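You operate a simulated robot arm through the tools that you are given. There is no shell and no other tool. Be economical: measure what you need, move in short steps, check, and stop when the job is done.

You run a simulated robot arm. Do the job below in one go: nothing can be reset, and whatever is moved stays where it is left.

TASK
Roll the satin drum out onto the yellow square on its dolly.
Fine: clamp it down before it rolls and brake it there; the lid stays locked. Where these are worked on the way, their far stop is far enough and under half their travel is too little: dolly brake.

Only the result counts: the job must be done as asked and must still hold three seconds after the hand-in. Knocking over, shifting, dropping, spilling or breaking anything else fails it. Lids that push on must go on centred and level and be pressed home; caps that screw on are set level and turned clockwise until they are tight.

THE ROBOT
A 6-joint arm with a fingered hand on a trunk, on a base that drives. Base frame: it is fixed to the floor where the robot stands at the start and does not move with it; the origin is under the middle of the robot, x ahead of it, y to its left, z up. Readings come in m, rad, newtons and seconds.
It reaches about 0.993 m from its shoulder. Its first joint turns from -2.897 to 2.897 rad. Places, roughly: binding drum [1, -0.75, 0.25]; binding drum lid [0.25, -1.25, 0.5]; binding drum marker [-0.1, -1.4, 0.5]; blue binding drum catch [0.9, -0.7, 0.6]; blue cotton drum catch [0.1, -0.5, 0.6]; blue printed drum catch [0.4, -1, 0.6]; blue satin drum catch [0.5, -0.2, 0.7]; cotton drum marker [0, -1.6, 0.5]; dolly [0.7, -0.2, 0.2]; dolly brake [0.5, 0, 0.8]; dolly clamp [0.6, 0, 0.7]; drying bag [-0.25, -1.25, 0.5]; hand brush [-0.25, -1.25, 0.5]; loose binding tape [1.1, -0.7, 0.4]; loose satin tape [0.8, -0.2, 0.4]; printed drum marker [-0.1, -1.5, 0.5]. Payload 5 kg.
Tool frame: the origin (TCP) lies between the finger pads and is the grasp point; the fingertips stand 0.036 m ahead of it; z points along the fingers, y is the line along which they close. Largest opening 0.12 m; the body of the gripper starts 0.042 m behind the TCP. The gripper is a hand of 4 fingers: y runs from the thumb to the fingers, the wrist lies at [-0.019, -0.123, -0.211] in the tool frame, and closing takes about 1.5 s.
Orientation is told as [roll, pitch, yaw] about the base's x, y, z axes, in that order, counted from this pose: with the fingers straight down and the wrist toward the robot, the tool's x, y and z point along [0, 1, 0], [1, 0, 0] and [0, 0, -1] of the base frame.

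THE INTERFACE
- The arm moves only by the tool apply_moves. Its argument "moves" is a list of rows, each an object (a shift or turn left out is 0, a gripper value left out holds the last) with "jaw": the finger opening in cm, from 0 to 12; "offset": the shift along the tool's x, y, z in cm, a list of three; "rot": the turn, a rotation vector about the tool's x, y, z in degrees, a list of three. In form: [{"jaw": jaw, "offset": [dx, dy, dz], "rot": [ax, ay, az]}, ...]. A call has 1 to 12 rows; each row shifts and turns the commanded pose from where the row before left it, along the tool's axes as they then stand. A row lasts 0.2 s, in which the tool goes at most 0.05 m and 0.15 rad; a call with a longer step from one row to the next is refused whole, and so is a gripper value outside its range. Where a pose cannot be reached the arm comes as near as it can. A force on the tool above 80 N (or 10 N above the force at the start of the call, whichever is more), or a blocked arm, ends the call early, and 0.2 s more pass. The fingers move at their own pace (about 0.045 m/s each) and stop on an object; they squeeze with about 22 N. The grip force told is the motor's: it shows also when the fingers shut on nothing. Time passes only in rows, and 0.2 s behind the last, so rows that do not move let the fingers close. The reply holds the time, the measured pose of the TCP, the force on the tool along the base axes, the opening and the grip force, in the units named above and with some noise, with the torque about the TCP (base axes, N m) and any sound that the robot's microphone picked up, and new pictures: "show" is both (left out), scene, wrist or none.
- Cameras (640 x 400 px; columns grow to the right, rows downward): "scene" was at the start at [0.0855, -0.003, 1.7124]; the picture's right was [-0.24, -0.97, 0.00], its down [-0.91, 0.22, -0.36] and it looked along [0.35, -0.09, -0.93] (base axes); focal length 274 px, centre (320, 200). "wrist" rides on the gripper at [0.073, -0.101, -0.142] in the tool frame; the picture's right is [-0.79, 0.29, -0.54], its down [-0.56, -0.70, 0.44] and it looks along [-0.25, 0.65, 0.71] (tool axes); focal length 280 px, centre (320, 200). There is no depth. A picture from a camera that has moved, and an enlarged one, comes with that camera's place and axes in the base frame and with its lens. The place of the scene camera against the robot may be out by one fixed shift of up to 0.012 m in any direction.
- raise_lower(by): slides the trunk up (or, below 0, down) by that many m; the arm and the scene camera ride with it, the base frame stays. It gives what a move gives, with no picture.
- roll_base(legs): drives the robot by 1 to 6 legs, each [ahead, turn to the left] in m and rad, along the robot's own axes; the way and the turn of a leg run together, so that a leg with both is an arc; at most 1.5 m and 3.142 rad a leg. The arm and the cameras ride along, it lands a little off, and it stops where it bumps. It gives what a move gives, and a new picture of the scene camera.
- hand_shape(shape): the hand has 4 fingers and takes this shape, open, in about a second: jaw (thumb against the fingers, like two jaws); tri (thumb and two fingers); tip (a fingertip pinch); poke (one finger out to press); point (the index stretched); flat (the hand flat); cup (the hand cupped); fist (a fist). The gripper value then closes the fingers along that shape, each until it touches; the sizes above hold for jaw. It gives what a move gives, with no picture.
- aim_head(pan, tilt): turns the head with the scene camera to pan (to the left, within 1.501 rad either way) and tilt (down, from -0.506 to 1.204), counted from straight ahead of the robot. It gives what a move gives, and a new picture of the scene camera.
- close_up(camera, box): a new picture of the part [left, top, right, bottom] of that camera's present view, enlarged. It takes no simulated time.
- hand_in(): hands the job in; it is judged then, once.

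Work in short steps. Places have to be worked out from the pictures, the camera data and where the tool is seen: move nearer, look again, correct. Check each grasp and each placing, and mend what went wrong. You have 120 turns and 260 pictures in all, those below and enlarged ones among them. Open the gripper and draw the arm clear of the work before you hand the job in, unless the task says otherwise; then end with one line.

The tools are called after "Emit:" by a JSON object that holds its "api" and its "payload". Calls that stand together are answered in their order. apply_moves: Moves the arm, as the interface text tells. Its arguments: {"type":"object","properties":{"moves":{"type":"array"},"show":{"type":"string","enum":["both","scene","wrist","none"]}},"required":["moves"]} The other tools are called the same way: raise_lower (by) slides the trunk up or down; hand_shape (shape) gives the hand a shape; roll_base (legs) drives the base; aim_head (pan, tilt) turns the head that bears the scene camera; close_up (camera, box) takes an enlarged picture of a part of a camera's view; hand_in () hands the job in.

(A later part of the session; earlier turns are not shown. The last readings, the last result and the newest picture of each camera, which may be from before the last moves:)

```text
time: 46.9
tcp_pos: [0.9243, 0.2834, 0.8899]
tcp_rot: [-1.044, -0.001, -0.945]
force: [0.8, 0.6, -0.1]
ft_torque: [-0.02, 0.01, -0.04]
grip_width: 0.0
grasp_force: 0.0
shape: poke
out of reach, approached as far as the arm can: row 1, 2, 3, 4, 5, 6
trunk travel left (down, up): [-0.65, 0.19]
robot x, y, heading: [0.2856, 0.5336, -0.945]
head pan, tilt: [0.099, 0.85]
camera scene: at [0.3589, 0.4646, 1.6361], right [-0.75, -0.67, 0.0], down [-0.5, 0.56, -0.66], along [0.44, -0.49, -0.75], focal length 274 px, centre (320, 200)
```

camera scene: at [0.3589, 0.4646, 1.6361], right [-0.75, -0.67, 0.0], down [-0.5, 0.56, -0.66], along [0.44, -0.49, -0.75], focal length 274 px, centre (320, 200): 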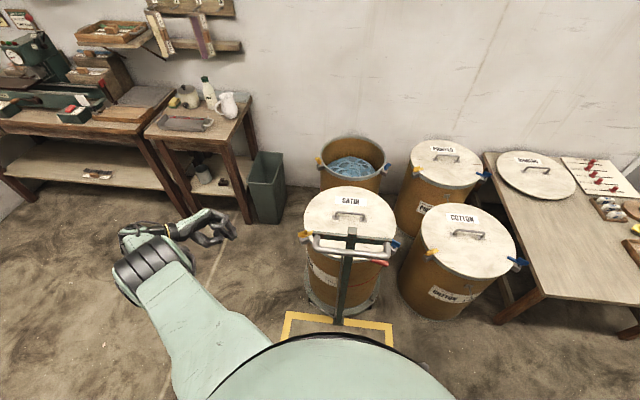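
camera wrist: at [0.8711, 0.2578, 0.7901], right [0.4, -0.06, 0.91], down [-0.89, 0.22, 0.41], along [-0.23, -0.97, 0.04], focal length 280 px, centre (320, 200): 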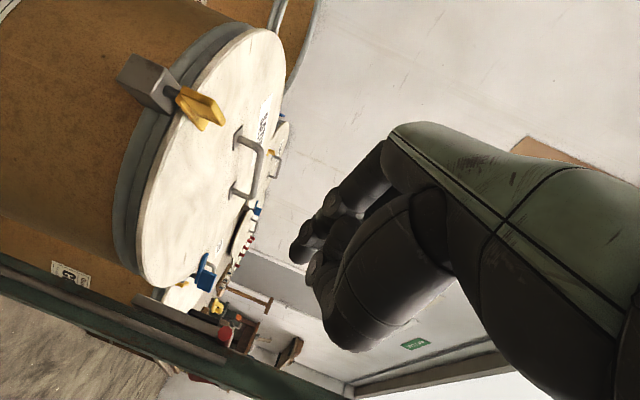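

The sideways pose is awkward for this arm from here. Better: stand front-left of the dolly so that the clamp bar lies straight ahead of the arm. I restore the hand, raise the trunk and drive round.

Emit:
{"api": "apply_moves", "payload": {"moves": [{"offset": [0, -2, -2], "rot": [0, 8.5, 0]}, {"offset": [0, -2, -2], "rot": [0, 8.5, 0]}, {"rot": [0, 8.5, 0]}, {"rot": [0, 8.5, 0]}, {"rot": [0, 8.5, 0]}, {"rot": [0, 8.5, 0]}, {"rot": [0, 8.5, 0]}], "show": "none"}}

Emit:
{"api": "raise_lower", "payload": {"by": 0.15}}

Emit:
{"api": "roll_base", "payload": {"legs": [[-0.3, 0], [0, 0.835], [0.58, 0]]}}

```text
time: 48.5
tcp_pos: [1.0955, 0.3309, 0.8342]
tcp_rot: [-0.003, 0.001, -0.942]
force: [-0.2, -0.3, -0.1]
ft_torque: [0.05, 0.01, -0.02]
grip_width: 0.0002
grasp_force: 0.1
shape: poke
out of reach, approached as far as the arm can: row 1, 2, 3, 4, 5, 6, 7
trunk travel left (down, up): [-0.65, 0.19]
robot x, y, heading: [0.2857, 0.5343, -0.943]
head pan, tilt: [0.099, 0.85]
```

```text
time: 50.3
tcp_pos: [1.0948, 0.3318, 0.9844]
tcp_rot: [-0.004, 0.0, -0.943]
force: [0.3, 0.4, -0.4]
ft_torque: [0.04, 0.0, -0.01]
grip_width: 0.0
grasp_force: 0.2
shape: poke
trunk travel left (down, up): [-0.8, 0.04]
robot x, y, heading: [0.287, 0.5352, -0.943]
head pan, tilt: [0.099, 0.85]
```

```text
time: 58.2
tcp_pos: [1.3702, 1.2042, 0.9851]
tcp_rot: [-0.003, 0.001, -0.086]
force: [0.4, 0.2, 0.2]
ft_torque: [0.01, 0.01, 0.04]
grip_width: 0.0
grasp_force: 0.0
shape: poke
trunk travel left (down, up): [-0.8, 0.04]
robot x, y, heading: [0.6872, 0.7273, -0.086]
head pan, tilt: [0.099, 0.85]
camera scene: at [0.798, 0.7359, 1.7861], right [0.01, -1.0, 0.0], down [-0.75, -0.01, -0.66], along [0.66, 0.01, -0.75], focal length 274 px, centre (320, 200)
```

scene: 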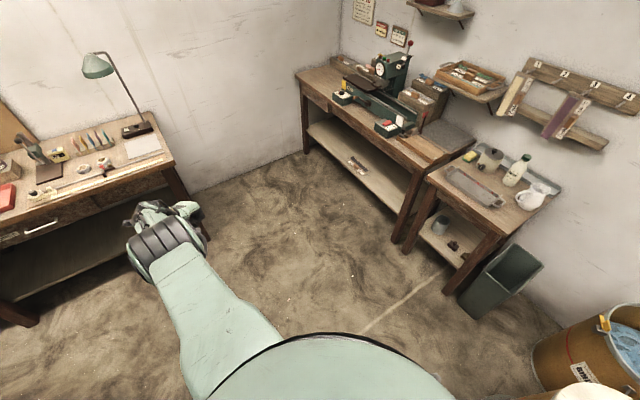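

The hand has drifted far left. I bring it back toward a neutral place in front, and higher, before turning.

Emit:
{"api": "apply_moves", "payload": {"moves": [{"offset": [-4.5, 0, -2]}, {"offset": [-4.5, 0, -2]}, {"offset": [-4.5, 0, -2]}, {"offset": [-4.5, 0, -2]}, {"offset": [-4.5, 0, -2]}], "show": "scene"}}

```text
time: 59.5
tcp_pos: [1.4827, 1.0762, 1.0092]
tcp_rot: [-0.006, 0.001, -0.087]
force: [0.3, -0.3, -0.4]
ft_torque: [0.0, 0.05, 0.0]
grip_width: 0.0
grasp_force: 0.1
shape: poke
out of reach, approached as far as the arm can: row 1, 2, 3, 4, 5
trunk travel left (down, up): [-0.8, 0.04]
robot x, y, heading: [0.6911, 0.728, -0.085]
head pan, tilt: [0.099, 0.85]
camera scene: at [0.7997, 0.7338, 1.786], right [0.01, -1.0, 0.0], down [-0.75, -0.01, -0.66], along [0.66, 0.01, -0.75], focal length 274 px, centre (320, 200)
```

scene: 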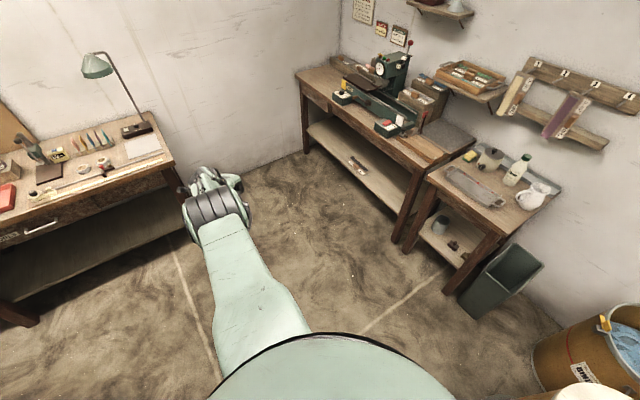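

The command had run beyond reach. I pull it back toward the robot until the arm follows exactly.

Emit:
{"api": "apply_moves", "payload": {"moves": [{"offset": [0, -4.5, 0]}, {"offset": [0, -4.5, 0]}, {"offset": [0, -4.5, 0]}, {"offset": [0, -4.5, 0]}, {"offset": [0, -4.5, 0]}, {"offset": [0, -4.5, 0]}], "show": "none"}}

```text
time: 60.9
tcp_pos: [1.3312, 1.2025, 0.9316]
tcp_rot: [-0.007, 0.001, -0.088]
force: [0.7, 0.0, -0.3]
ft_torque: [-0.06, 0.0, -0.02]
grip_width: 0.0
grasp_force: 0.1
shape: poke
out of reach, approached as far as the arm can: row 1, 2, 3, 4, 5, 6
trunk travel left (down, up): [-0.8, 0.04]
robot x, y, heading: [0.6895, 0.726, -0.082]
head pan, tilt: [0.099, 0.85]
```

Emit:
{"api": "apply_moves", "payload": {"moves": [{"offset": [-3.3, 0, -3.3]}, {"offset": [-3.3, 0, -3.3]}, {"offset": [-3.3, 0, -3.3]}, {"offset": [-3.3, 0, -3.3]}, {"offset": [-3.3, 0, -3.3]}, {"offset": [-3.3, 0, -3.3]}], "show": "none"}}

```text
time: 62.2
tcp_pos: [1.4601, 1.1323, 1.04]
tcp_rot: [-0.003, 0.003, -0.088]
force: [-0.2, -0.6, 0.0]
ft_torque: [0.01, 0.01, 0.02]
grip_width: 0.0
grasp_force: 0.0
shape: poke
out of reach, approached as far as the arm can: row 1, 2, 3, 4, 5, 6
trunk travel left (down, up): [-0.8, 0.04]
robot x, y, heading: [0.692, 0.7275, -0.088]
head pan, tilt: [0.099, 0.85]
```

The arm still reports out of reach, so I look at its posture from both cameras.

Emit:
{"api": "apply_moves", "payload": {"moves": [{"offset": [0, 0, 0]}], "show": "both"}}

Emit:
{"api": "close_up", "payload": {"camera": "scene", "box": [150, 140, 350, 400]}}

```text
time: 62.6
tcp_pos: [1.4604, 1.1345, 1.0389]
tcp_rot: [-0.006, 0.001, -0.088]
force: [-0.3, -0.1, -0.3]
ft_torque: [0.01, 0.0, 0.01]
grip_width: 0.0
grasp_force: 0.0
shape: poke
trunk travel left (down, up): [-0.8, 0.04]
robot x, y, heading: [0.6898, 0.7264, -0.087]
head pan, tilt: [0.099, 0.85]
camera scene: at [0.7985, 0.7361, 1.7861], right [0.01, -1.0, 0.0], down [-0.75, -0.01, -0.66], along [0.66, 0.01, -0.75], focal length 274 px, centre (320, 200)
camera wrist: at [1.3676, 1.2152, 1.1817], right [0.22, -0.81, 0.55], down [-0.75, -0.5, -0.44], along [0.63, -0.31, -0.71], focal length 280 px, centre (320, 200)
```

scene: 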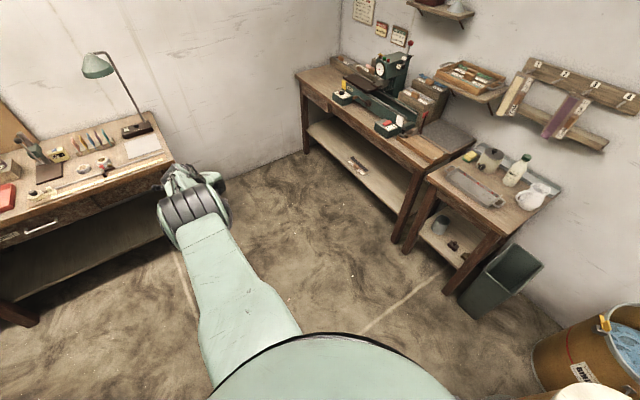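
wrist: 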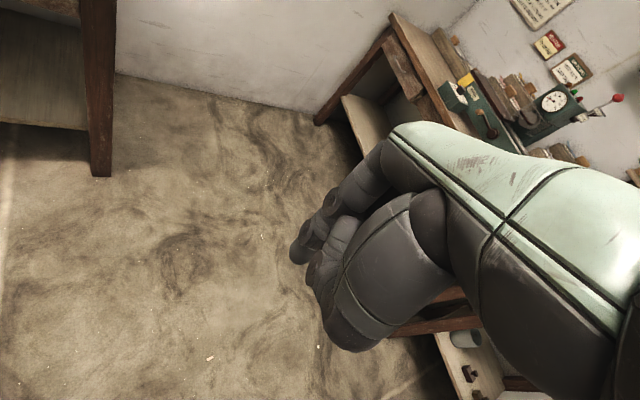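

```text
1.54 times, centred on (250, 270) of scene
camera zoom: at [0.7985, 0.7361, 1.7861], right [0.01, -1.0, 0.0], down [-0.75, -0.01, -0.66], along [0.66, 0.01, -0.75], focal length 421 px, centre (428, 92)
```

zoom: 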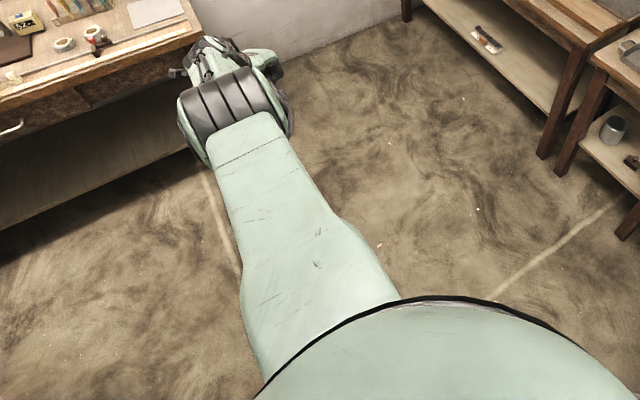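

The blocked components were all inward, so the arm may be at a folding limit in a bad branch. I test an outward move.

Emit:
{"api": "apply_moves", "payload": {"moves": [{"offset": [2, 2.5, 2]}, {"offset": [2, 2.5, 2]}], "show": "none"}}

```text
time: 63.2
tcp_pos: [1.4581, 1.1376, 1.0336]
tcp_rot: [-0.004, -0.001, -0.089]
force: [1.1, -0.1, -0.7]
ft_torque: [0.03, 0.01, -0.02]
grip_width: 0.0003
grasp_force: 0.0
shape: poke
out of reach, approached as far as the arm can: row 1, 2
trunk travel left (down, up): [-0.8, 0.04]
robot x, y, heading: [0.6854, 0.7263, -0.088]
head pan, tilt: [0.099, 0.85]
```

Outward is blocked too, so the arm is at its outer limit with a command farther out. I step the command inward along the normal.

Emit:
{"api": "apply_moves", "payload": {"moves": [{"offset": [-2.6, -2.9, -2.2]}, {"offset": [-2.6, -2.9, -2.2]}, {"offset": [-2.6, -2.9, -2.2]}, {"offset": [-2.6, -2.9, -2.2]}, {"offset": [-2.6, -2.9, -2.2]}, {"offset": [-2.6, -2.9, -2.2]}, {"offset": [-2.6, -2.9, -2.2]}, {"offset": [-2.6, -2.9, -2.2]}], "show": "none"}}

```text
time: 65.0
tcp_pos: [1.472, 1.1431, 1.0791]
tcp_rot: [-0.006, 0.0, -0.088]
force: [-1.2, -0.7, 0.4]
ft_torque: [-0.02, 0.0, -0.02]
grip_width: 0.0
grasp_force: 0.0
shape: poke
out of reach, approached as far as the arm can: row 1, 2, 3, 4, 5, 6, 7, 8
trunk travel left (down, up): [-0.8, 0.04]
robot x, y, heading: [0.6911, 0.726, -0.088]
head pan, tilt: [0.099, 0.85]
```

Still stuck. I test whether a yaw turn of the hand frees a wrist joint.

Emit:
{"api": "apply_moves", "payload": {"moves": [{"rot": [0, 0, -8.5]}, {"rot": [0, 0, -8.5]}, {"rot": [0, 0, -8.5]}, {"rot": [0, 0, -8.5]}], "show": "none"}}

```text
time: 66.0
tcp_pos: [1.4831, 1.149, 1.0746]
tcp_rot: [-0.002, 0.002, 0.507]
force: [-0.1, -0.6, 0.2]
ft_torque: [0.02, 0.03, 0.03]
grip_width: 0.0
grasp_force: 0.1
shape: poke
out of reach, approached as far as the arm can: row 1, 2
trunk travel left (down, up): [-0.8, 0.04]
robot x, y, heading: [0.6869, 0.726, -0.085]
head pan, tilt: [0.099, 0.85]
```

That freed it (rows 3–4 reached). Now I move the hand toward the neutral place in front.

Emit:
{"api": "apply_moves", "payload": {"moves": [{"offset": [-1.2, -3.9, 0]}, {"offset": [-1.2, -3.9, 0]}, {"offset": [-1.2, -3.9, 0]}, {"offset": [-1.2, -3.9, 0]}, {"offset": [-1.2, -3.9, -1]}, {"offset": [-1.2, -3.9, -1]}], "show": "scene"}}

```text
time: 67.5
tcp_pos: [1.4991, 1.0718, 1.0225]
tcp_rot: [-0.001, 0.004, 0.508]
force: [0.4, -0.7, -0.7]
ft_torque: [0.01, -0.05, -0.03]
grip_width: 0.0
grasp_force: 0.0
shape: poke
out of reach, approached as far as the arm can: row 1, 2, 3, 4, 5, 6
trunk travel left (down, up): [-0.8, 0.04]
robot x, y, heading: [0.6867, 0.7247, -0.084]
head pan, tilt: [0.099, 0.85]
camera scene: at [0.799, 0.735, 1.7861], right [0.01, -1.0, 0.0], down [-0.75, -0.01, -0.66], along [0.66, 0.01, -0.75], focal length 274 px, centre (320, 200)
```

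scene: 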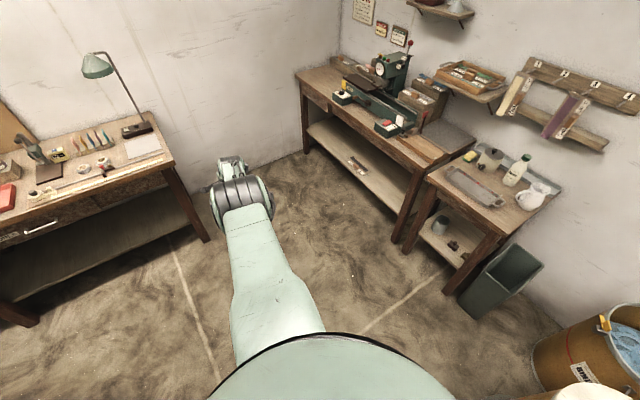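

I probe each axis with single short moves to see which directions are free.

Emit:
{"api": "apply_moves", "payload": {"moves": [{"offset": [0, 4, 0]}], "show": "none"}}

Emit:
{"api": "apply_moves", "payload": {"moves": [{"offset": [4, 0, 0]}], "show": "none"}}

Emit:
{"api": "apply_moves", "payload": {"moves": [{"offset": [0, 0, -4]}], "show": "none"}}

Emit:
{"api": "apply_moves", "payload": {"moves": [{"offset": [0, 0, 4]}, {"offset": [0, 0, 4]}], "show": "none"}}

```text
time: 67.8
tcp_pos: [1.5057, 1.0761, 1.0316]
tcp_rot: [-0.003, 0.001, 0.505]
force: [0.4, -0.4, 0.5]
ft_torque: [-0.03, -0.01, -0.01]
grip_width: 0.0
grasp_force: 0.1
shape: poke
out of reach, approached as far as the arm can: row 1
trunk travel left (down, up): [-0.8, 0.04]
robot x, y, heading: [0.6881, 0.7271, -0.089]
head pan, tilt: [0.099, 0.85]
```

```text
time: 68.2
tcp_pos: [1.4863, 1.1149, 1.0301]
tcp_rot: [-0.006, 0.002, 0.507]
force: [-0.7, -0.2, 0.2]
ft_torque: [-0.03, -0.03, -0.03]
grip_width: 0.0
grasp_force: 0.0
shape: poke
trunk travel left (down, up): [-0.8, 0.04]
robot x, y, heading: [0.6867, 0.7281, -0.083]
head pan, tilt: [0.099, 0.85]
```

```text
time: 68.7
tcp_pos: [1.4969, 1.1157, 1.067]
tcp_rot: [-0.004, 0.003, 0.505]
force: [-0.4, 0.8, -0.2]
ft_torque: [0.01, 0.0, -0.02]
grip_width: 0.0
grasp_force: 0.0
shape: poke
out of reach, approached as far as the arm can: row 1
trunk travel left (down, up): [-0.8, 0.04]
robot x, y, heading: [0.6913, 0.7298, -0.085]
head pan, tilt: [0.099, 0.85]
```

```text
time: 69.2
tcp_pos: [1.4794, 1.1073, 1.0075]
tcp_rot: [-0.003, 0.001, 0.507]
force: [0.4, 0.2, -0.1]
ft_torque: [-0.04, 0.04, -0.03]
grip_width: 0.0
grasp_force: 0.1
shape: poke
out of reach, approached as far as the arm can: row 1, 2
trunk travel left (down, up): [-0.8, 0.04]
robot x, y, heading: [0.6895, 0.7288, -0.086]
head pan, tilt: [0.099, 0.85]
```

The data fit a shoulder on the robot's axis at z≈1.55 with the arm straight (wrist radius ≈0.82 m), i.e. a stretched singularity. I try a downward tangential move followed by an inward one.

Emit:
{"api": "apply_moves", "payload": {"moves": [{"offset": [0, 0, 4.5]}, {"offset": [0, 0, 4.5]}, {"offset": [0, -4.5, 1]}, {"offset": [0, -4.5, 0]}, {"offset": [0, -4.5, 0]}, {"offset": [0, -4.5, 0]}], "show": "none"}}

Emit:
{"api": "apply_moves", "payload": {"moves": [{"offset": [0, 0, -4.5]}, {"offset": [0, 0, -4.5]}, {"offset": [0, 0, -4.5]}, {"offset": [0, 0, -4.5]}], "show": "scene"}}

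```text
time: 70.7
tcp_pos: [1.3932, 1.0568, 0.8455]
tcp_rot: [-0.004, -0.001, 0.507]
force: [0.4, 0.3, 0.8]
ft_torque: [-0.04, 0.03, 0.03]
grip_width: 0.0001
grasp_force: 0.1
shape: poke
out of reach, approached as far as the arm can: row 1, 2, 3, 4, 5, 6
trunk travel left (down, up): [-0.8, 0.04]
robot x, y, heading: [0.69, 0.7284, -0.087]
head pan, tilt: [0.099, 0.85]
```

```text
time: 71.7
tcp_pos: [1.4656, 1.0934, 0.9753]
tcp_rot: [-0.004, 0.002, 0.506]
force: [-0.6, -1.2, -0.5]
ft_torque: [-0.01, -0.03, 0.04]
grip_width: 0.0002
grasp_force: 0.0
shape: poke
out of reach, approached as far as the arm can: row 1, 2, 3, 4
trunk travel left (down, up): [-0.8, 0.04]
robot x, y, heading: [0.6892, 0.7271, -0.086]
head pan, tilt: [0.099, 0.85]
camera scene: at [0.7985, 0.7359, 1.786], right [0.01, -1.0, 0.0], down [-0.75, -0.01, -0.66], along [0.66, 0.01, -0.75], focal length 274 px, centre (320, 200)
```

scene: 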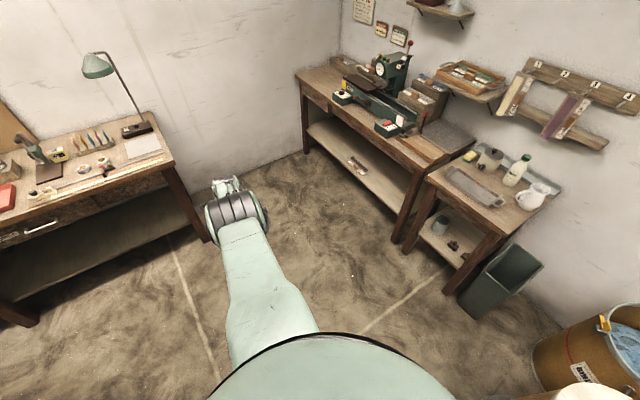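

I try accumulating elbow bend by a long downward arc, then go inward.

Emit:
{"api": "apply_moves", "payload": {"moves": [{"offset": [0, -1.5, 4.6]}, {"offset": [0, -2, 4.5]}, {"offset": [0, -2.5, 4.2]}, {"offset": [0, -3, 3.9]}, {"offset": [0, -3.5, 3.5]}, {"offset": [0, -3.8, 3.0]}, {"offset": [0, -4, 2.5]}, {"offset": [0, -4.3, 1.5]}, {"offset": [0, -4.5, 0]}, {"offset": [0, -4.5, 0]}, {"offset": [0, -4.5, -1]}, {"offset": [0, -4.0, -2]}], "show": "scene"}}

```text
time: 74.2
tcp_pos: [1.0844, 0.8803, 0.7408]
tcp_rot: [-0.005, -0.003, 0.506]
force: [0.1, -0.2, 0.6]
ft_torque: [0.03, -0.02, 0.03]
grip_width: 0.0
grasp_force: 0.0
shape: poke
out of reach, approached as far as the arm can: row 1, 2, 4
trunk travel left (down, up): [-0.8, 0.04]
robot x, y, heading: [0.6919, 0.7295, -0.084]
head pan, tilt: [0.099, 0.85]
camera scene: at [0.7955, 0.7345, 1.7863], right [0.01, -1.0, 0.0], down [-0.75, -0.01, -0.66], along [0.66, 0.01, -0.75], focal length 274 px, centre (320, 200)
```

scene: 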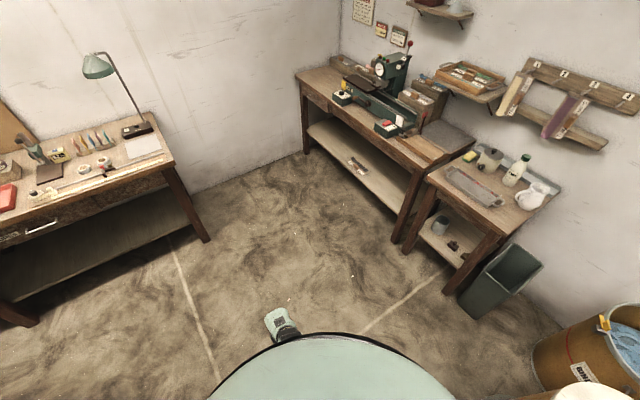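

Freed. I raise the folded hand and align its yaw, then drive to the front-left of the dolly and face the clamp bar.

Emit:
{"api": "apply_moves", "payload": {"moves": [{"offset": [0, 0, -4], "rot": [0, 0, 8.5]}, {"offset": [0, 0, -4], "rot": [0, 0, 8.5]}, {"offset": [0, 0, -4], "rot": [0, 0, 8.5]}, {"offset": [0, 0, -4], "rot": [0, 0, 8.4]}, {"offset": [0, 0, -4]}], "show": "none"}}

Emit:
{"api": "roll_base", "payload": {"legs": [[0, -0.436], [0.32, 0], [0, -1.58]]}}

```text
time: 75.5
tcp_pos: [1.0848, 0.8804, 0.94]
tcp_rot: [-0.005, 0.001, -0.087]
force: [0.6, -0.3, -0.5]
ft_torque: [0.0, 0.02, -0.01]
grip_width: 0.0
grasp_force: 0.0
shape: poke
trunk travel left (down, up): [-0.8, 0.04]
robot x, y, heading: [0.6887, 0.7318, -0.087]
head pan, tilt: [0.099, 0.85]
```

```text
time: 83.7
tcp_pos: [0.9424, 0.1405, 0.941]
tcp_rot: [-0.002, -0.001, -2.082]
force: [1.3, 0.3, -0.2]
ft_torque: [0.01, 0.0, 0.02]
grip_width: 0.0
grasp_force: 0.0
shape: poke
trunk travel left (down, up): [-0.8, 0.04]
robot x, y, heading: [0.9635, 0.5662, -2.083]
head pan, tilt: [0.099, 0.85]
camera scene: at [0.9218, 0.4784, 1.7861], right [-0.92, 0.4, 0.0], down [0.3, 0.69, -0.66], along [-0.26, -0.6, -0.75], focal length 274 px, centre (320, 200)
```

scene: 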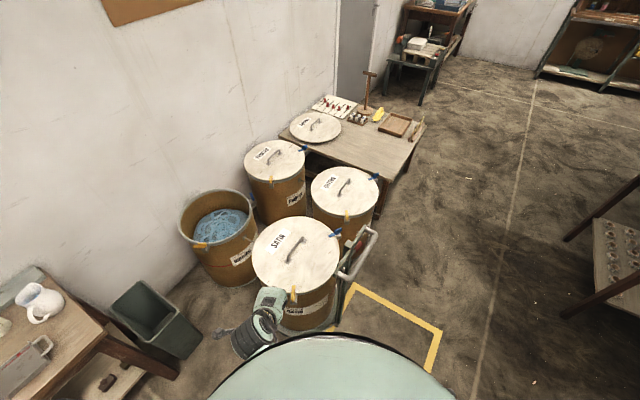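

I raise the hand 0.2 m and pull it back slightly, then lower the trunk 0.35 m so that the shoulder suits the low work.

Emit:
{"api": "apply_moves", "payload": {"moves": [{"offset": [0, -1, -4.5]}, {"offset": [0, -1, -4.5]}, {"offset": [0, -1, -4.5]}, {"offset": [0, 0, -4.5]}, {"offset": [0, 0, -4.5]}], "show": "none"}}

Emit:
{"api": "raise_lower", "payload": {"by": -0.35}}

Emit:
{"api": "aim_head", "payload": {"pan": -0.1, "tilt": 0.85}}

Emit:
{"api": "close_up", "payload": {"camera": "scene", "box": [220, 170, 420, 295]}}

```text
time: 84.9
tcp_pos: [0.9636, 0.1446, 1.1476]
tcp_rot: [-0.006, 0.003, -2.081]
force: [-0.5, -0.2, -0.2]
ft_torque: [0.01, -0.02, 0.02]
grip_width: 0.0001
grasp_force: 0.0
shape: poke
out of reach, approached as far as the arm can: row 5
trunk travel left (down, up): [-0.8, 0.04]
robot x, y, heading: [0.965, 0.5641, -2.081]
head pan, tilt: [0.099, 0.85]
```

```text
time: 88.4
tcp_pos: [0.9633, 0.1457, 0.7985]
tcp_rot: [-0.005, 0.0, -2.082]
force: [-0.2, -0.2, 0.7]
ft_torque: [-0.04, -0.01, -0.02]
grip_width: 0.0
grasp_force: 0.1
shape: poke
trunk travel left (down, up): [-0.45, 0.39]
robot x, y, heading: [0.9656, 0.566, -2.076]
head pan, tilt: [0.099, 0.85]
```

```text
time: 89.1
tcp_pos: [0.9623, 0.1472, 0.7987]
tcp_rot: [-0.007, 0.001, -2.082]
force: [-0.5, 0.4, -0.8]
ft_torque: [0.01, 0.03, 0.03]
grip_width: 0.0
grasp_force: 0.1
shape: poke
trunk travel left (down, up): [-0.45, 0.39]
robot x, y, heading: [0.9663, 0.569, -2.08]
head pan, tilt: [-0.099, 0.85]
camera scene: at [0.9083, 0.486, 1.4361], right [-0.82, 0.57, 0.0], down [0.43, 0.62, -0.66], along [-0.38, -0.54, -0.75], focal length 274 px, centre (320, 200)
```

scene: 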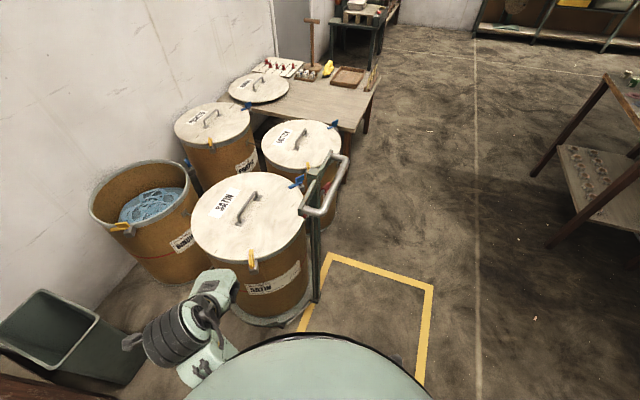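

```text
3.20 times, centred on (320, 232) of scene
camera zoom: at [0.9083, 0.486, 1.4361], right [-0.82, 0.57, 0.0], down [0.43, 0.62, -0.66], along [-0.38, -0.54, -0.75], focal length 875 px, centre (320, 96)
```

zoom: 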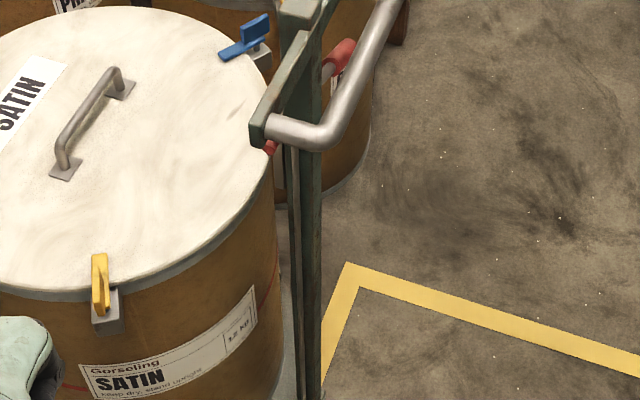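

I back the base 0.12 m for elbow room, then move the hand forward-right, yaw it 15° clockwise and tilt the fingers to ~22° below horizontal.

Emit:
{"api": "roll_base", "payload": {"legs": [[-0.12, 0]]}}

Emit:
{"api": "apply_moves", "payload": {"moves": [{"offset": [-2, 3.3, -2.5]}, {"offset": [-2, 3.3, -2.5]}, {"offset": [-2, 3.3, -2.5]}, {"offset": [-2, 3.3, -2.5]}, {"rot": [0, 0, 7.5]}, {"rot": [0, 0, 7.5]}], "show": "none"}}

Emit:
{"api": "apply_moves", "payload": {"moves": [{"rot": [-8.5, 0, 0]}, {"rot": [-8.5, 0, 0]}, {"rot": [-8.5, 0, 0]}, {"rot": [-8.5, 0, 0]}, {"rot": [-8.5, 0, 0]}, {"rot": [-8.5, 0, 0]}, {"rot": [-8.5, 0, 0]}, {"rot": [-8.5, 0, 0]}], "show": "both"}}

```text
time: 90.4
tcp_pos: [1.0214, 0.252, 0.798]
tcp_rot: [-0.006, -0.003, -2.081]
force: [-0.3, 0.2, 1.3]
ft_torque: [-0.02, 0.03, 0.0]
grip_width: 0.0
grasp_force: 0.1
shape: poke
trunk travel left (down, up): [-0.45, 0.39]
robot x, y, heading: [1.0261, 0.6684, -2.083]
head pan, tilt: [-0.099, 0.85]
camera scene: at [0.9678, 0.5921, 1.4362], right [-0.82, 0.57, 0.0], down [0.43, 0.62, -0.66], along [-0.38, -0.54, -0.75], focal length 274 px, centre (320, 200)
```

scene: 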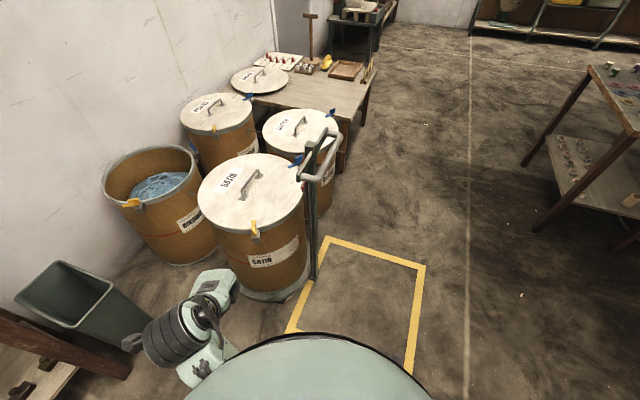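

```text
time: 91.8
tcp_pos: [0.88, 0.1572, 0.8407]
tcp_rot: [-0.003, -0.007, -2.345]
force: [0.0, -0.9, 0.4]
ft_torque: [0.01, 0.01, 0.0]
grip_width: 0.0
grasp_force: 0.0
shape: poke
out of reach, approached as far as the arm can: row 1, 2, 3, 4, 5, 6
trunk travel left (down, up): [-0.45, 0.39]
robot x, y, heading: [1.0266, 0.672, -2.082]
head pan, tilt: [-0.099, 0.85]
```

```text
time: 93.6
tcp_pos: [0.8802, 0.1576, 0.8411]
tcp_rot: [-0.015, -1.188, -2.331]
force: [0.1, -0.4, 0.6]
ft_torque: [-0.02, 0.02, -0.01]
grip_width: 0.0
grasp_force: 0.1
shape: poke
trunk travel left (down, up): [-0.45, 0.39]
robot x, y, heading: [1.0251, 0.6679, -2.08]
head pan, tilt: [-0.099, 0.85]
camera scene: at [0.967, 0.5905, 1.4361], right [-0.82, 0.57, 0.0], down [0.43, 0.62, -0.66], along [-0.38, -0.54, -0.75], focal length 274 px, centre (320, 200)
camera wrist: at [1.0514, 0.2278, 0.8003], right [-0.29, 0.83, 0.47], down [-0.51, 0.29, -0.81], along [-0.81, -0.48, 0.34], focal length 280 px, centre (320, 200)
```

scene: 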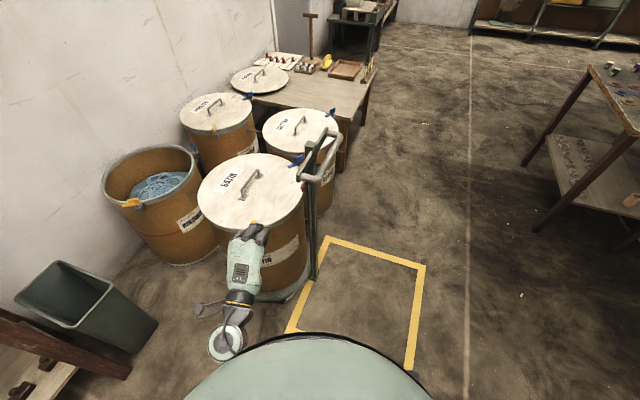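
wrist: 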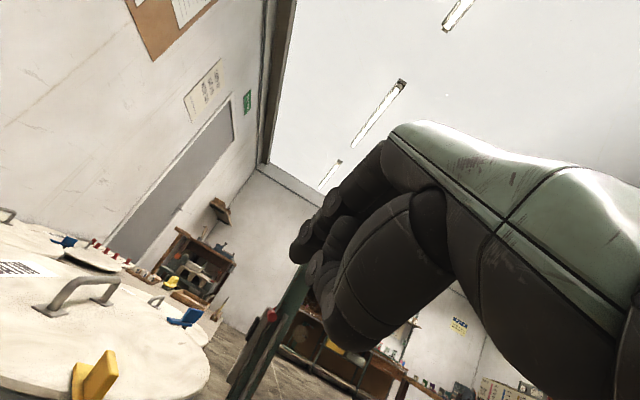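

The pointing pose is reached without limits. Now I slide toward the pre-point on the clamp bar's line at z≈0.865.

Emit:
{"api": "apply_moves", "payload": {"moves": [{"offset": [-2.45, 2.2, 3.3]}, {"offset": [-2.45, 2.2, 3.3]}, {"offset": [-2.45, 2.2, 3.3]}], "show": "both"}}

Emit:
{"api": "close_up", "payload": {"camera": "scene", "box": [230, 130, 390, 230]}}

Emit:
{"api": "close_up", "payload": {"camera": "wrist", "box": [160, 200, 400, 350]}}

```text
time: 94.4
tcp_pos: [0.7447, 0.1242, 0.8658]
tcp_rot: [-0.012, -1.187, -2.332]
force: [-0.8, -1.3, -0.4]
ft_torque: [0.05, 0.0, -0.01]
grip_width: 0.0
grasp_force: 0.0
shape: poke
trunk travel left (down, up): [-0.45, 0.39]
robot x, y, heading: [1.024, 0.6708, -2.076]
head pan, tilt: [-0.099, 0.85]
camera scene: at [0.9662, 0.5901, 1.436], right [-0.82, 0.57, 0.0], down [0.43, 0.62, -0.66], along [-0.38, -0.54, -0.75], focal length 274 px, centre (320, 200)
camera wrist: at [0.9166, 0.1937, 0.8255], right [-0.29, 0.83, 0.47], down [-0.51, 0.29, -0.81], along [-0.81, -0.47, 0.34], focal length 280 px, centre (320, 200)
```

scene: 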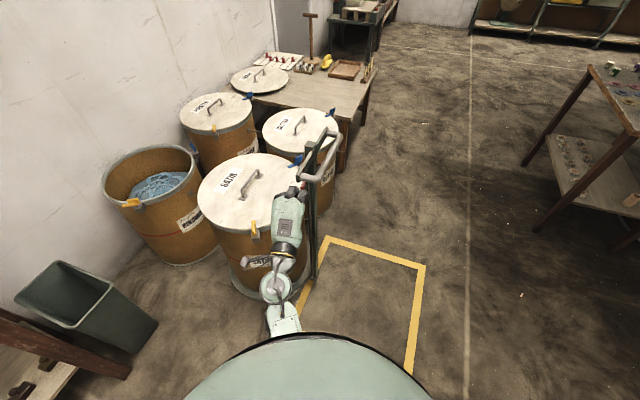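
wrist: 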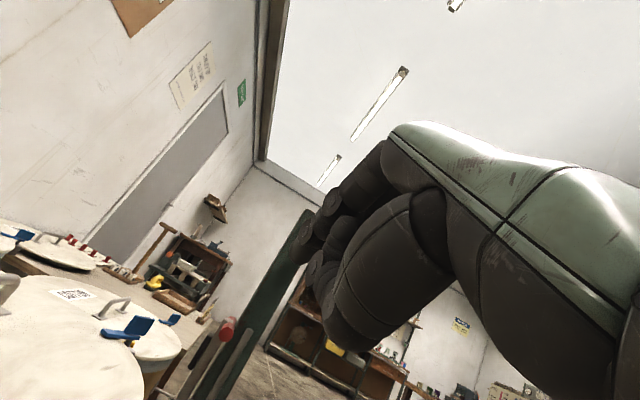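

```text
4.00 times, centred on (310, 180) of scene
camera zoom: at [0.9662, 0.5901, 1.436], right [-0.82, 0.57, 0.0], down [0.43, 0.62, -0.66], along [-0.38, -0.54, -0.75], focal length 1094 px, centre (360, 280)
```

zoom: 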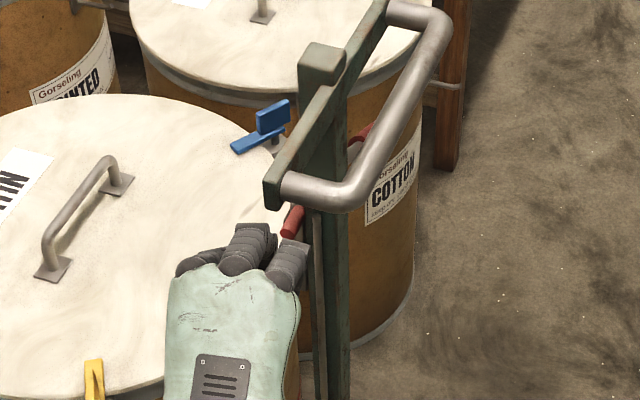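

```text
2.67 times, centred on (280, 275) of wrist
camera zoom: at [0.9166, 0.1937, 0.8255], right [-0.29, 0.83, 0.47], down [-0.51, 0.29, -0.81], along [-0.81, -0.47, 0.34], focal length 748 px, centre (427, 0)
```

zoom: 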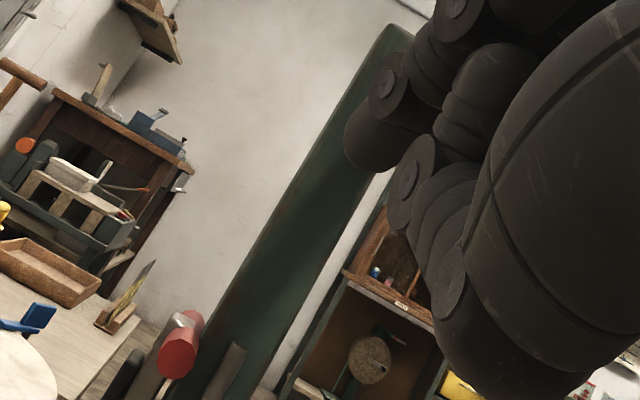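

The red clamp bar and the fingers are both in view; bar end about [0.64,0.02,0.765]. I advance 8 cm along the finger and look again.

Emit:
{"api": "apply_moves", "payload": {"moves": [{"offset": [0, -0.1, 4]}, {"offset": [0, -0.1, 4]}], "show": "wrist"}}

Emit:
{"api": "close_up", "payload": {"camera": "scene", "box": [260, 130, 360, 192]}}

Emit:
{"api": "close_up", "payload": {"camera": "wrist", "box": [160, 200, 400, 350]}}

```text
time: 95.0
tcp_pos: [0.7, 0.0721, 0.8283]
tcp_rot: [-0.023, -1.181, -2.317]
force: [22.7, 12.8, -29.3]
ft_torque: [-1.48, 1.49, -0.46]
grip_width: 0.0
grasp_force: 0.0
shape: poke
trunk travel left (down, up): [-0.45, 0.39]
robot x, y, heading: [1.0273, 0.6718, -2.079]
head pan, tilt: [-0.099, 0.85]
camera wrist: at [0.871, 0.1439, 0.7875], right [-0.29, 0.83, 0.48], down [-0.51, 0.29, -0.81], along [-0.81, -0.48, 0.33], focal length 280 px, centre (320, 200)
```

wrist: 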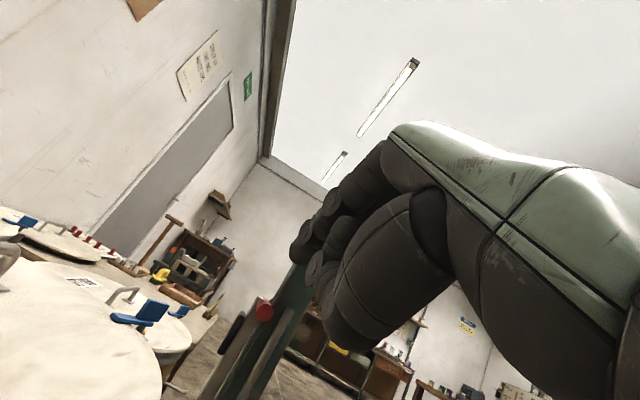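

```text
6.40 times, centred on (310, 161) of scene
camera zoom: at [0.9691, 0.5903, 1.4355], right [-0.82, 0.57, 0.0], down [0.43, 0.62, -0.66], along [-0.38, -0.54, -0.75], focal length 1750 px, centre (384, 450)
```

zoom: 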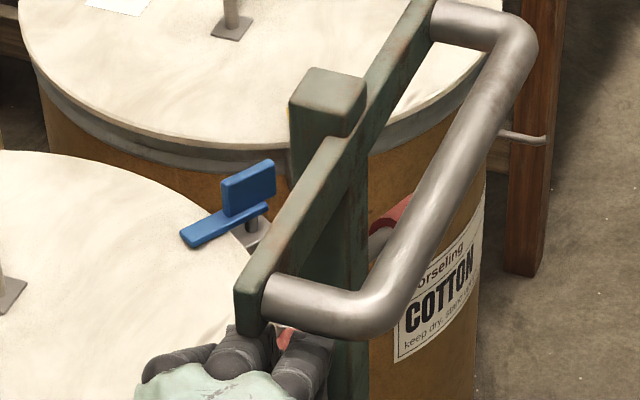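

```text
2.67 times, centred on (280, 275) of wrist
camera zoom: at [0.871, 0.1439, 0.7875], right [-0.29, 0.83, 0.48], down [-0.51, 0.29, -0.81], along [-0.81, -0.48, 0.33], focal length 748 px, centre (427, 0)
```

zoom: 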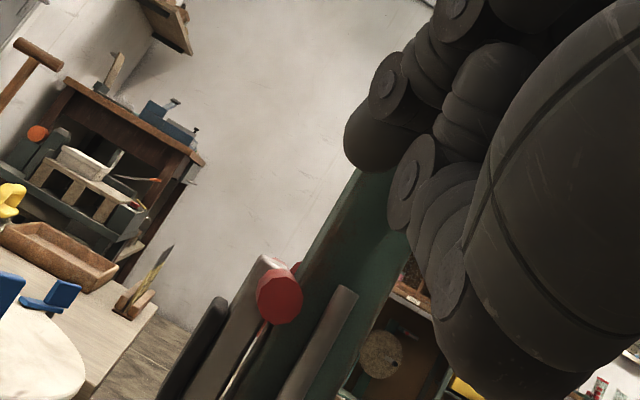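

The knuckles touch the end of the handle's crossbar from below (23/13/-29 N). I back off and try the flat hand, which should be slimmer under the crossbar.

Emit:
{"api": "apply_moves", "payload": {"moves": [{"offset": [0, 0, -4]}, {"offset": [0, 0, -4]}, {"offset": [0, 0, -4]}], "show": "none"}}

Emit:
{"api": "hand_shape", "payload": {"shape": "flat"}}

Emit:
{"api": "apply_moves", "payload": {"moves": [{"offset": [0, 0, 0]}], "show": "both"}}

Emit:
{"api": "close_up", "payload": {"camera": "scene", "box": [230, 130, 390, 230]}}

```text
time: 95.8
tcp_pos: [0.7721, 0.1542, 0.8818]
tcp_rot: [-0.011, -1.191, -2.335]
force: [0.1, 0.2, -0.1]
ft_torque: [0.02, -0.01, 0.02]
grip_width: 0.0001
grasp_force: 0.2
shape: poke
trunk travel left (down, up): [-0.45, 0.39]
robot x, y, heading: [1.0203, 0.6705, -2.078]
head pan, tilt: [-0.099, 0.85]
```

```text
time: 96.7
tcp_pos: [0.7724, 0.153, 0.88]
tcp_rot: [-0.011, -1.188, -2.331]
force: [0.0, -0.3, -0.2]
ft_torque: [-0.02, -0.02, -0.01]
grip_width: 0.0
grasp_force: 0.0
shape: flat
trunk travel left (down, up): [-0.45, 0.39]
robot x, y, heading: [1.024, 0.6722, -2.081]
head pan, tilt: [-0.099, 0.85]
```

```text
time: 97.1
tcp_pos: [0.7733, 0.1531, 0.8794]
tcp_rot: [-0.013, -1.189, -2.331]
force: [-0.4, 0.6, -0.5]
ft_torque: [0.03, 0.02, -0.02]
grip_width: 0.0
grasp_force: 0.1
shape: flat
trunk travel left (down, up): [-0.45, 0.39]
robot x, y, heading: [1.0259, 0.6726, -2.079]
head pan, tilt: [-0.099, 0.85]
camera scene: at [0.9671, 0.5907, 1.4361], right [-0.82, 0.57, 0.0], down [0.43, 0.62, -0.66], along [-0.38, -0.54, -0.75], focal length 274 px, centre (320, 200)
camera wrist: at [0.9436, 0.2242, 0.8386], right [-0.29, 0.83, 0.47], down [-0.51, 0.29, -0.81], along [-0.81, -0.47, 0.34], focal length 280 px, centre (320, 200)
```

scene: 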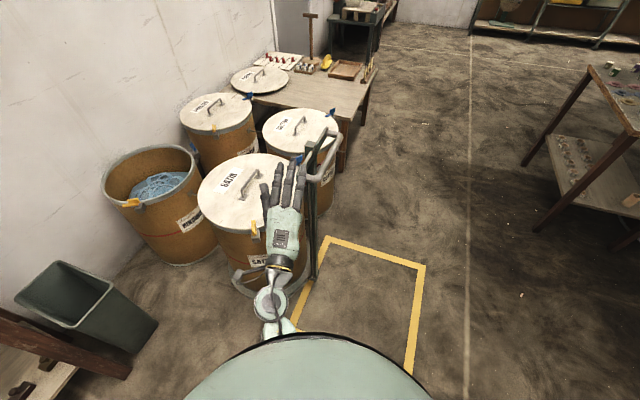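
wrist: 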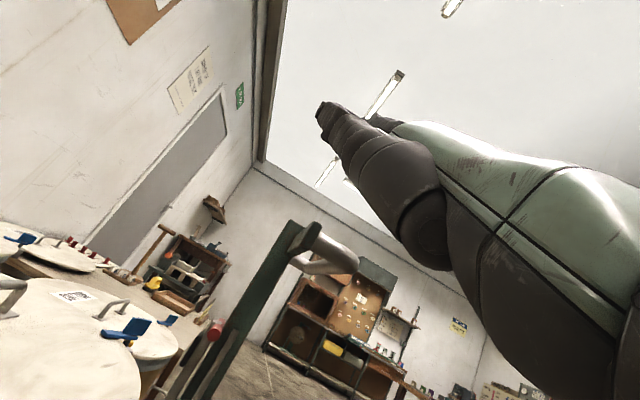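

```text
4.00 times, centred on (310, 180) of scene
camera zoom: at [0.9671, 0.5907, 1.4361], right [-0.82, 0.57, 0.0], down [0.43, 0.62, -0.66], along [-0.38, -0.54, -0.75], focal length 1094 px, centre (360, 280)
```

zoom: 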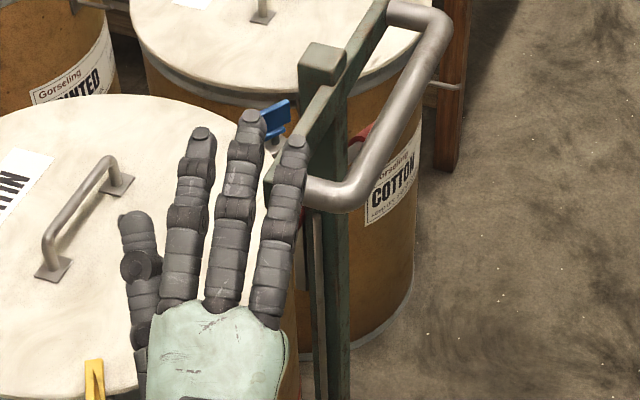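

Fitted: in the flat shape the middle fingertip lies ~0.10 along tool y and 0.08 along z from the TCP. I back away, reduce the tilt to 37° so the flat hand slopes ~15° down, then look.

Emit:
{"api": "apply_moves", "payload": {"moves": [{"offset": [0, -1.75, -4.3]}, {"offset": [0, -1.75, -4.3]}, {"offset": [0, -1.75, -4.3]}, {"rot": [7.75, 0, 0]}, {"rot": [7.75, 0, 0]}, {"rot": [7.75, 0, 0]}, {"rot": [7.75, 0, 0]}], "show": "both"}}

Emit:
{"api": "close_up", "payload": {"camera": "scene", "box": [230, 130, 390, 230]}}

```text
time: 97.9
tcp_pos: [0.8644, 0.1947, 0.9386]
tcp_rot: [0.467, -1.256, -2.791]
force: [-0.4, 0.4, -0.1]
ft_torque: [0.0, -0.02, -0.02]
grip_width: 0.0002
grasp_force: 0.1
shape: flat
trunk travel left (down, up): [-0.45, 0.39]
robot x, y, heading: [1.0257, 0.669, -2.079]
head pan, tilt: [-0.099, 0.85]
stopped in row 3: the arm was blocked; the commanded pose is now the measured one
camera scene: at [0.9636, 0.584, 1.4358], right [-0.82, 0.57, 0.0], down [0.43, 0.62, -0.66], along [-0.38, -0.54, -0.76], focal length 274 px, centre (320, 200)
camera wrist: at [1.0387, 0.2551, 0.8927], right [-0.29, 0.9, 0.31], down [-0.48, 0.15, -0.87], along [-0.83, -0.41, 0.39], focal length 280 px, centre (320, 200)
```

scene: 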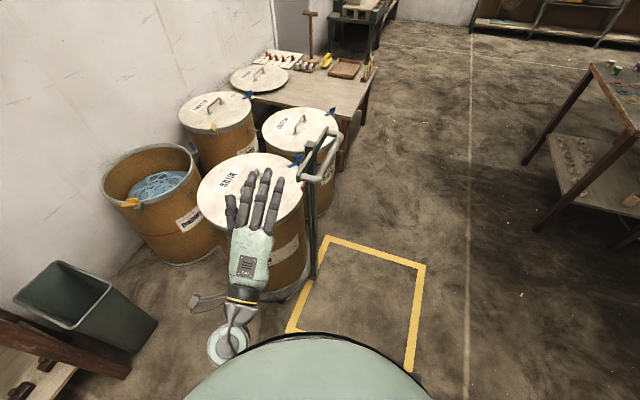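
wrist: 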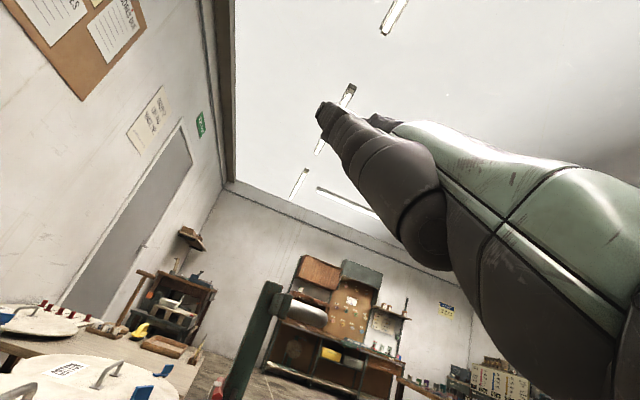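

```text
4.00 times, centred on (310, 180) of scene
camera zoom: at [0.9636, 0.584, 1.4358], right [-0.82, 0.57, 0.0], down [0.43, 0.62, -0.66], along [-0.38, -0.54, -0.76], focal length 1094 px, centre (360, 280)
```

zoom: 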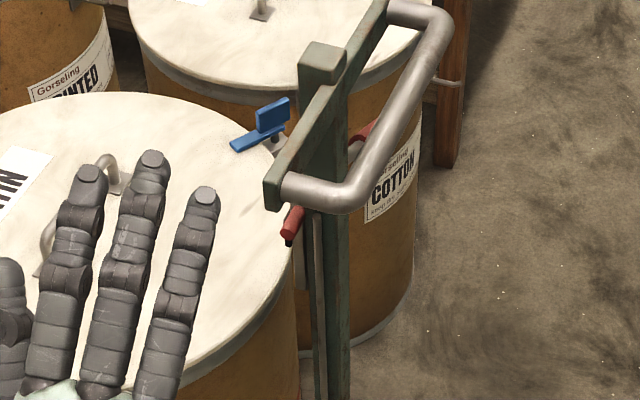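

The arm folded against its own body while retracting. I move slightly forward, remove the 8° roll and reduce the tilt to 37°.

Emit:
{"api": "apply_moves", "payload": {"moves": [{"offset": [0, 0, 1], "rot": [0, 0, -8]}, {"rot": [7.4, 0, 0]}, {"rot": [7.4, 0, 0]}, {"rot": [7.4, 0, 0]}, {"rot": [7.4, 0, 0]}, {"rot": [7.4, 0, 0]}], "show": "both"}}

Emit:
{"api": "close_up", "payload": {"camera": "scene", "box": [230, 130, 390, 230]}}

```text
time: 99.3
tcp_pos: [0.8636, 0.1698, 0.9203]
tcp_rot: [0.0, -0.644, -2.304]
force: [0.0, -0.9, -0.1]
ft_torque: [-0.01, -0.03, -0.02]
grip_width: 0.0
grasp_force: 0.0
shape: flat
out of reach, approached as far as the arm can: row 5, 6
trunk travel left (down, up): [-0.45, 0.39]
robot x, y, heading: [1.0258, 0.6734, -2.08]
head pan, tilt: [-0.099, 0.85]
camera scene: at [0.9665, 0.589, 1.4359], right [-0.82, 0.57, 0.0], down [0.43, 0.62, -0.66], along [-0.38, -0.54, -0.75], focal length 274 px, centre (320, 200)
camera wrist: at [1.0291, 0.2435, 0.9732], right [-0.52, 0.6, 0.61], down [-0.22, 0.59, -0.77], along [-0.82, -0.54, -0.18], focal length 280 px, centre (320, 200)
```

scene: 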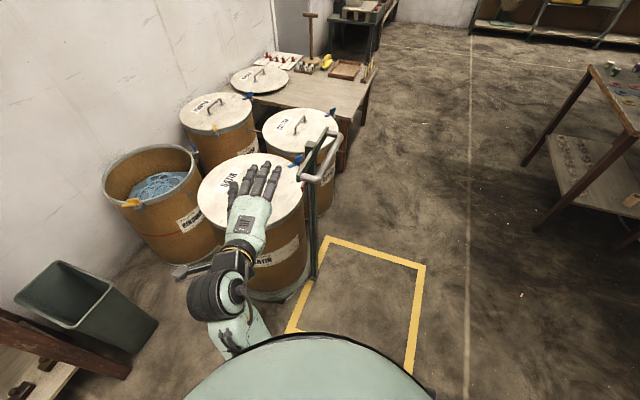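
wrist: 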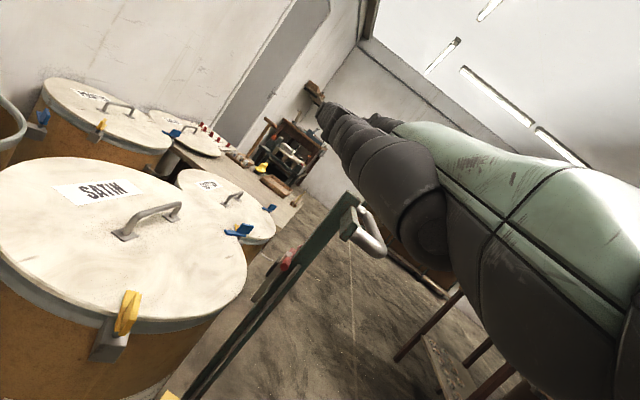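

```text
4.00 times, centred on (310, 180) of scene
camera zoom: at [0.9665, 0.589, 1.4359], right [-0.82, 0.57, 0.0], down [0.43, 0.62, -0.66], along [-0.38, -0.54, -0.75], focal length 1094 px, centre (360, 280)
```

zoom: 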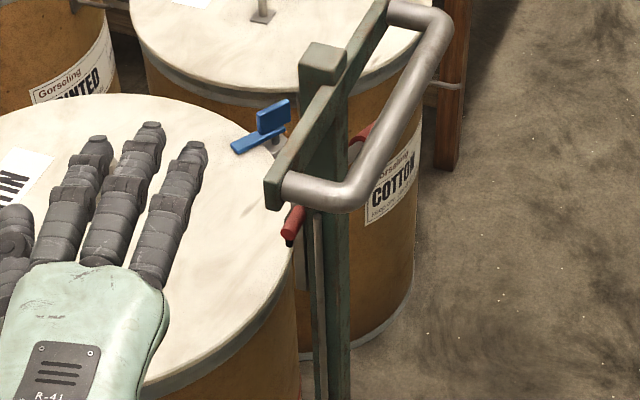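

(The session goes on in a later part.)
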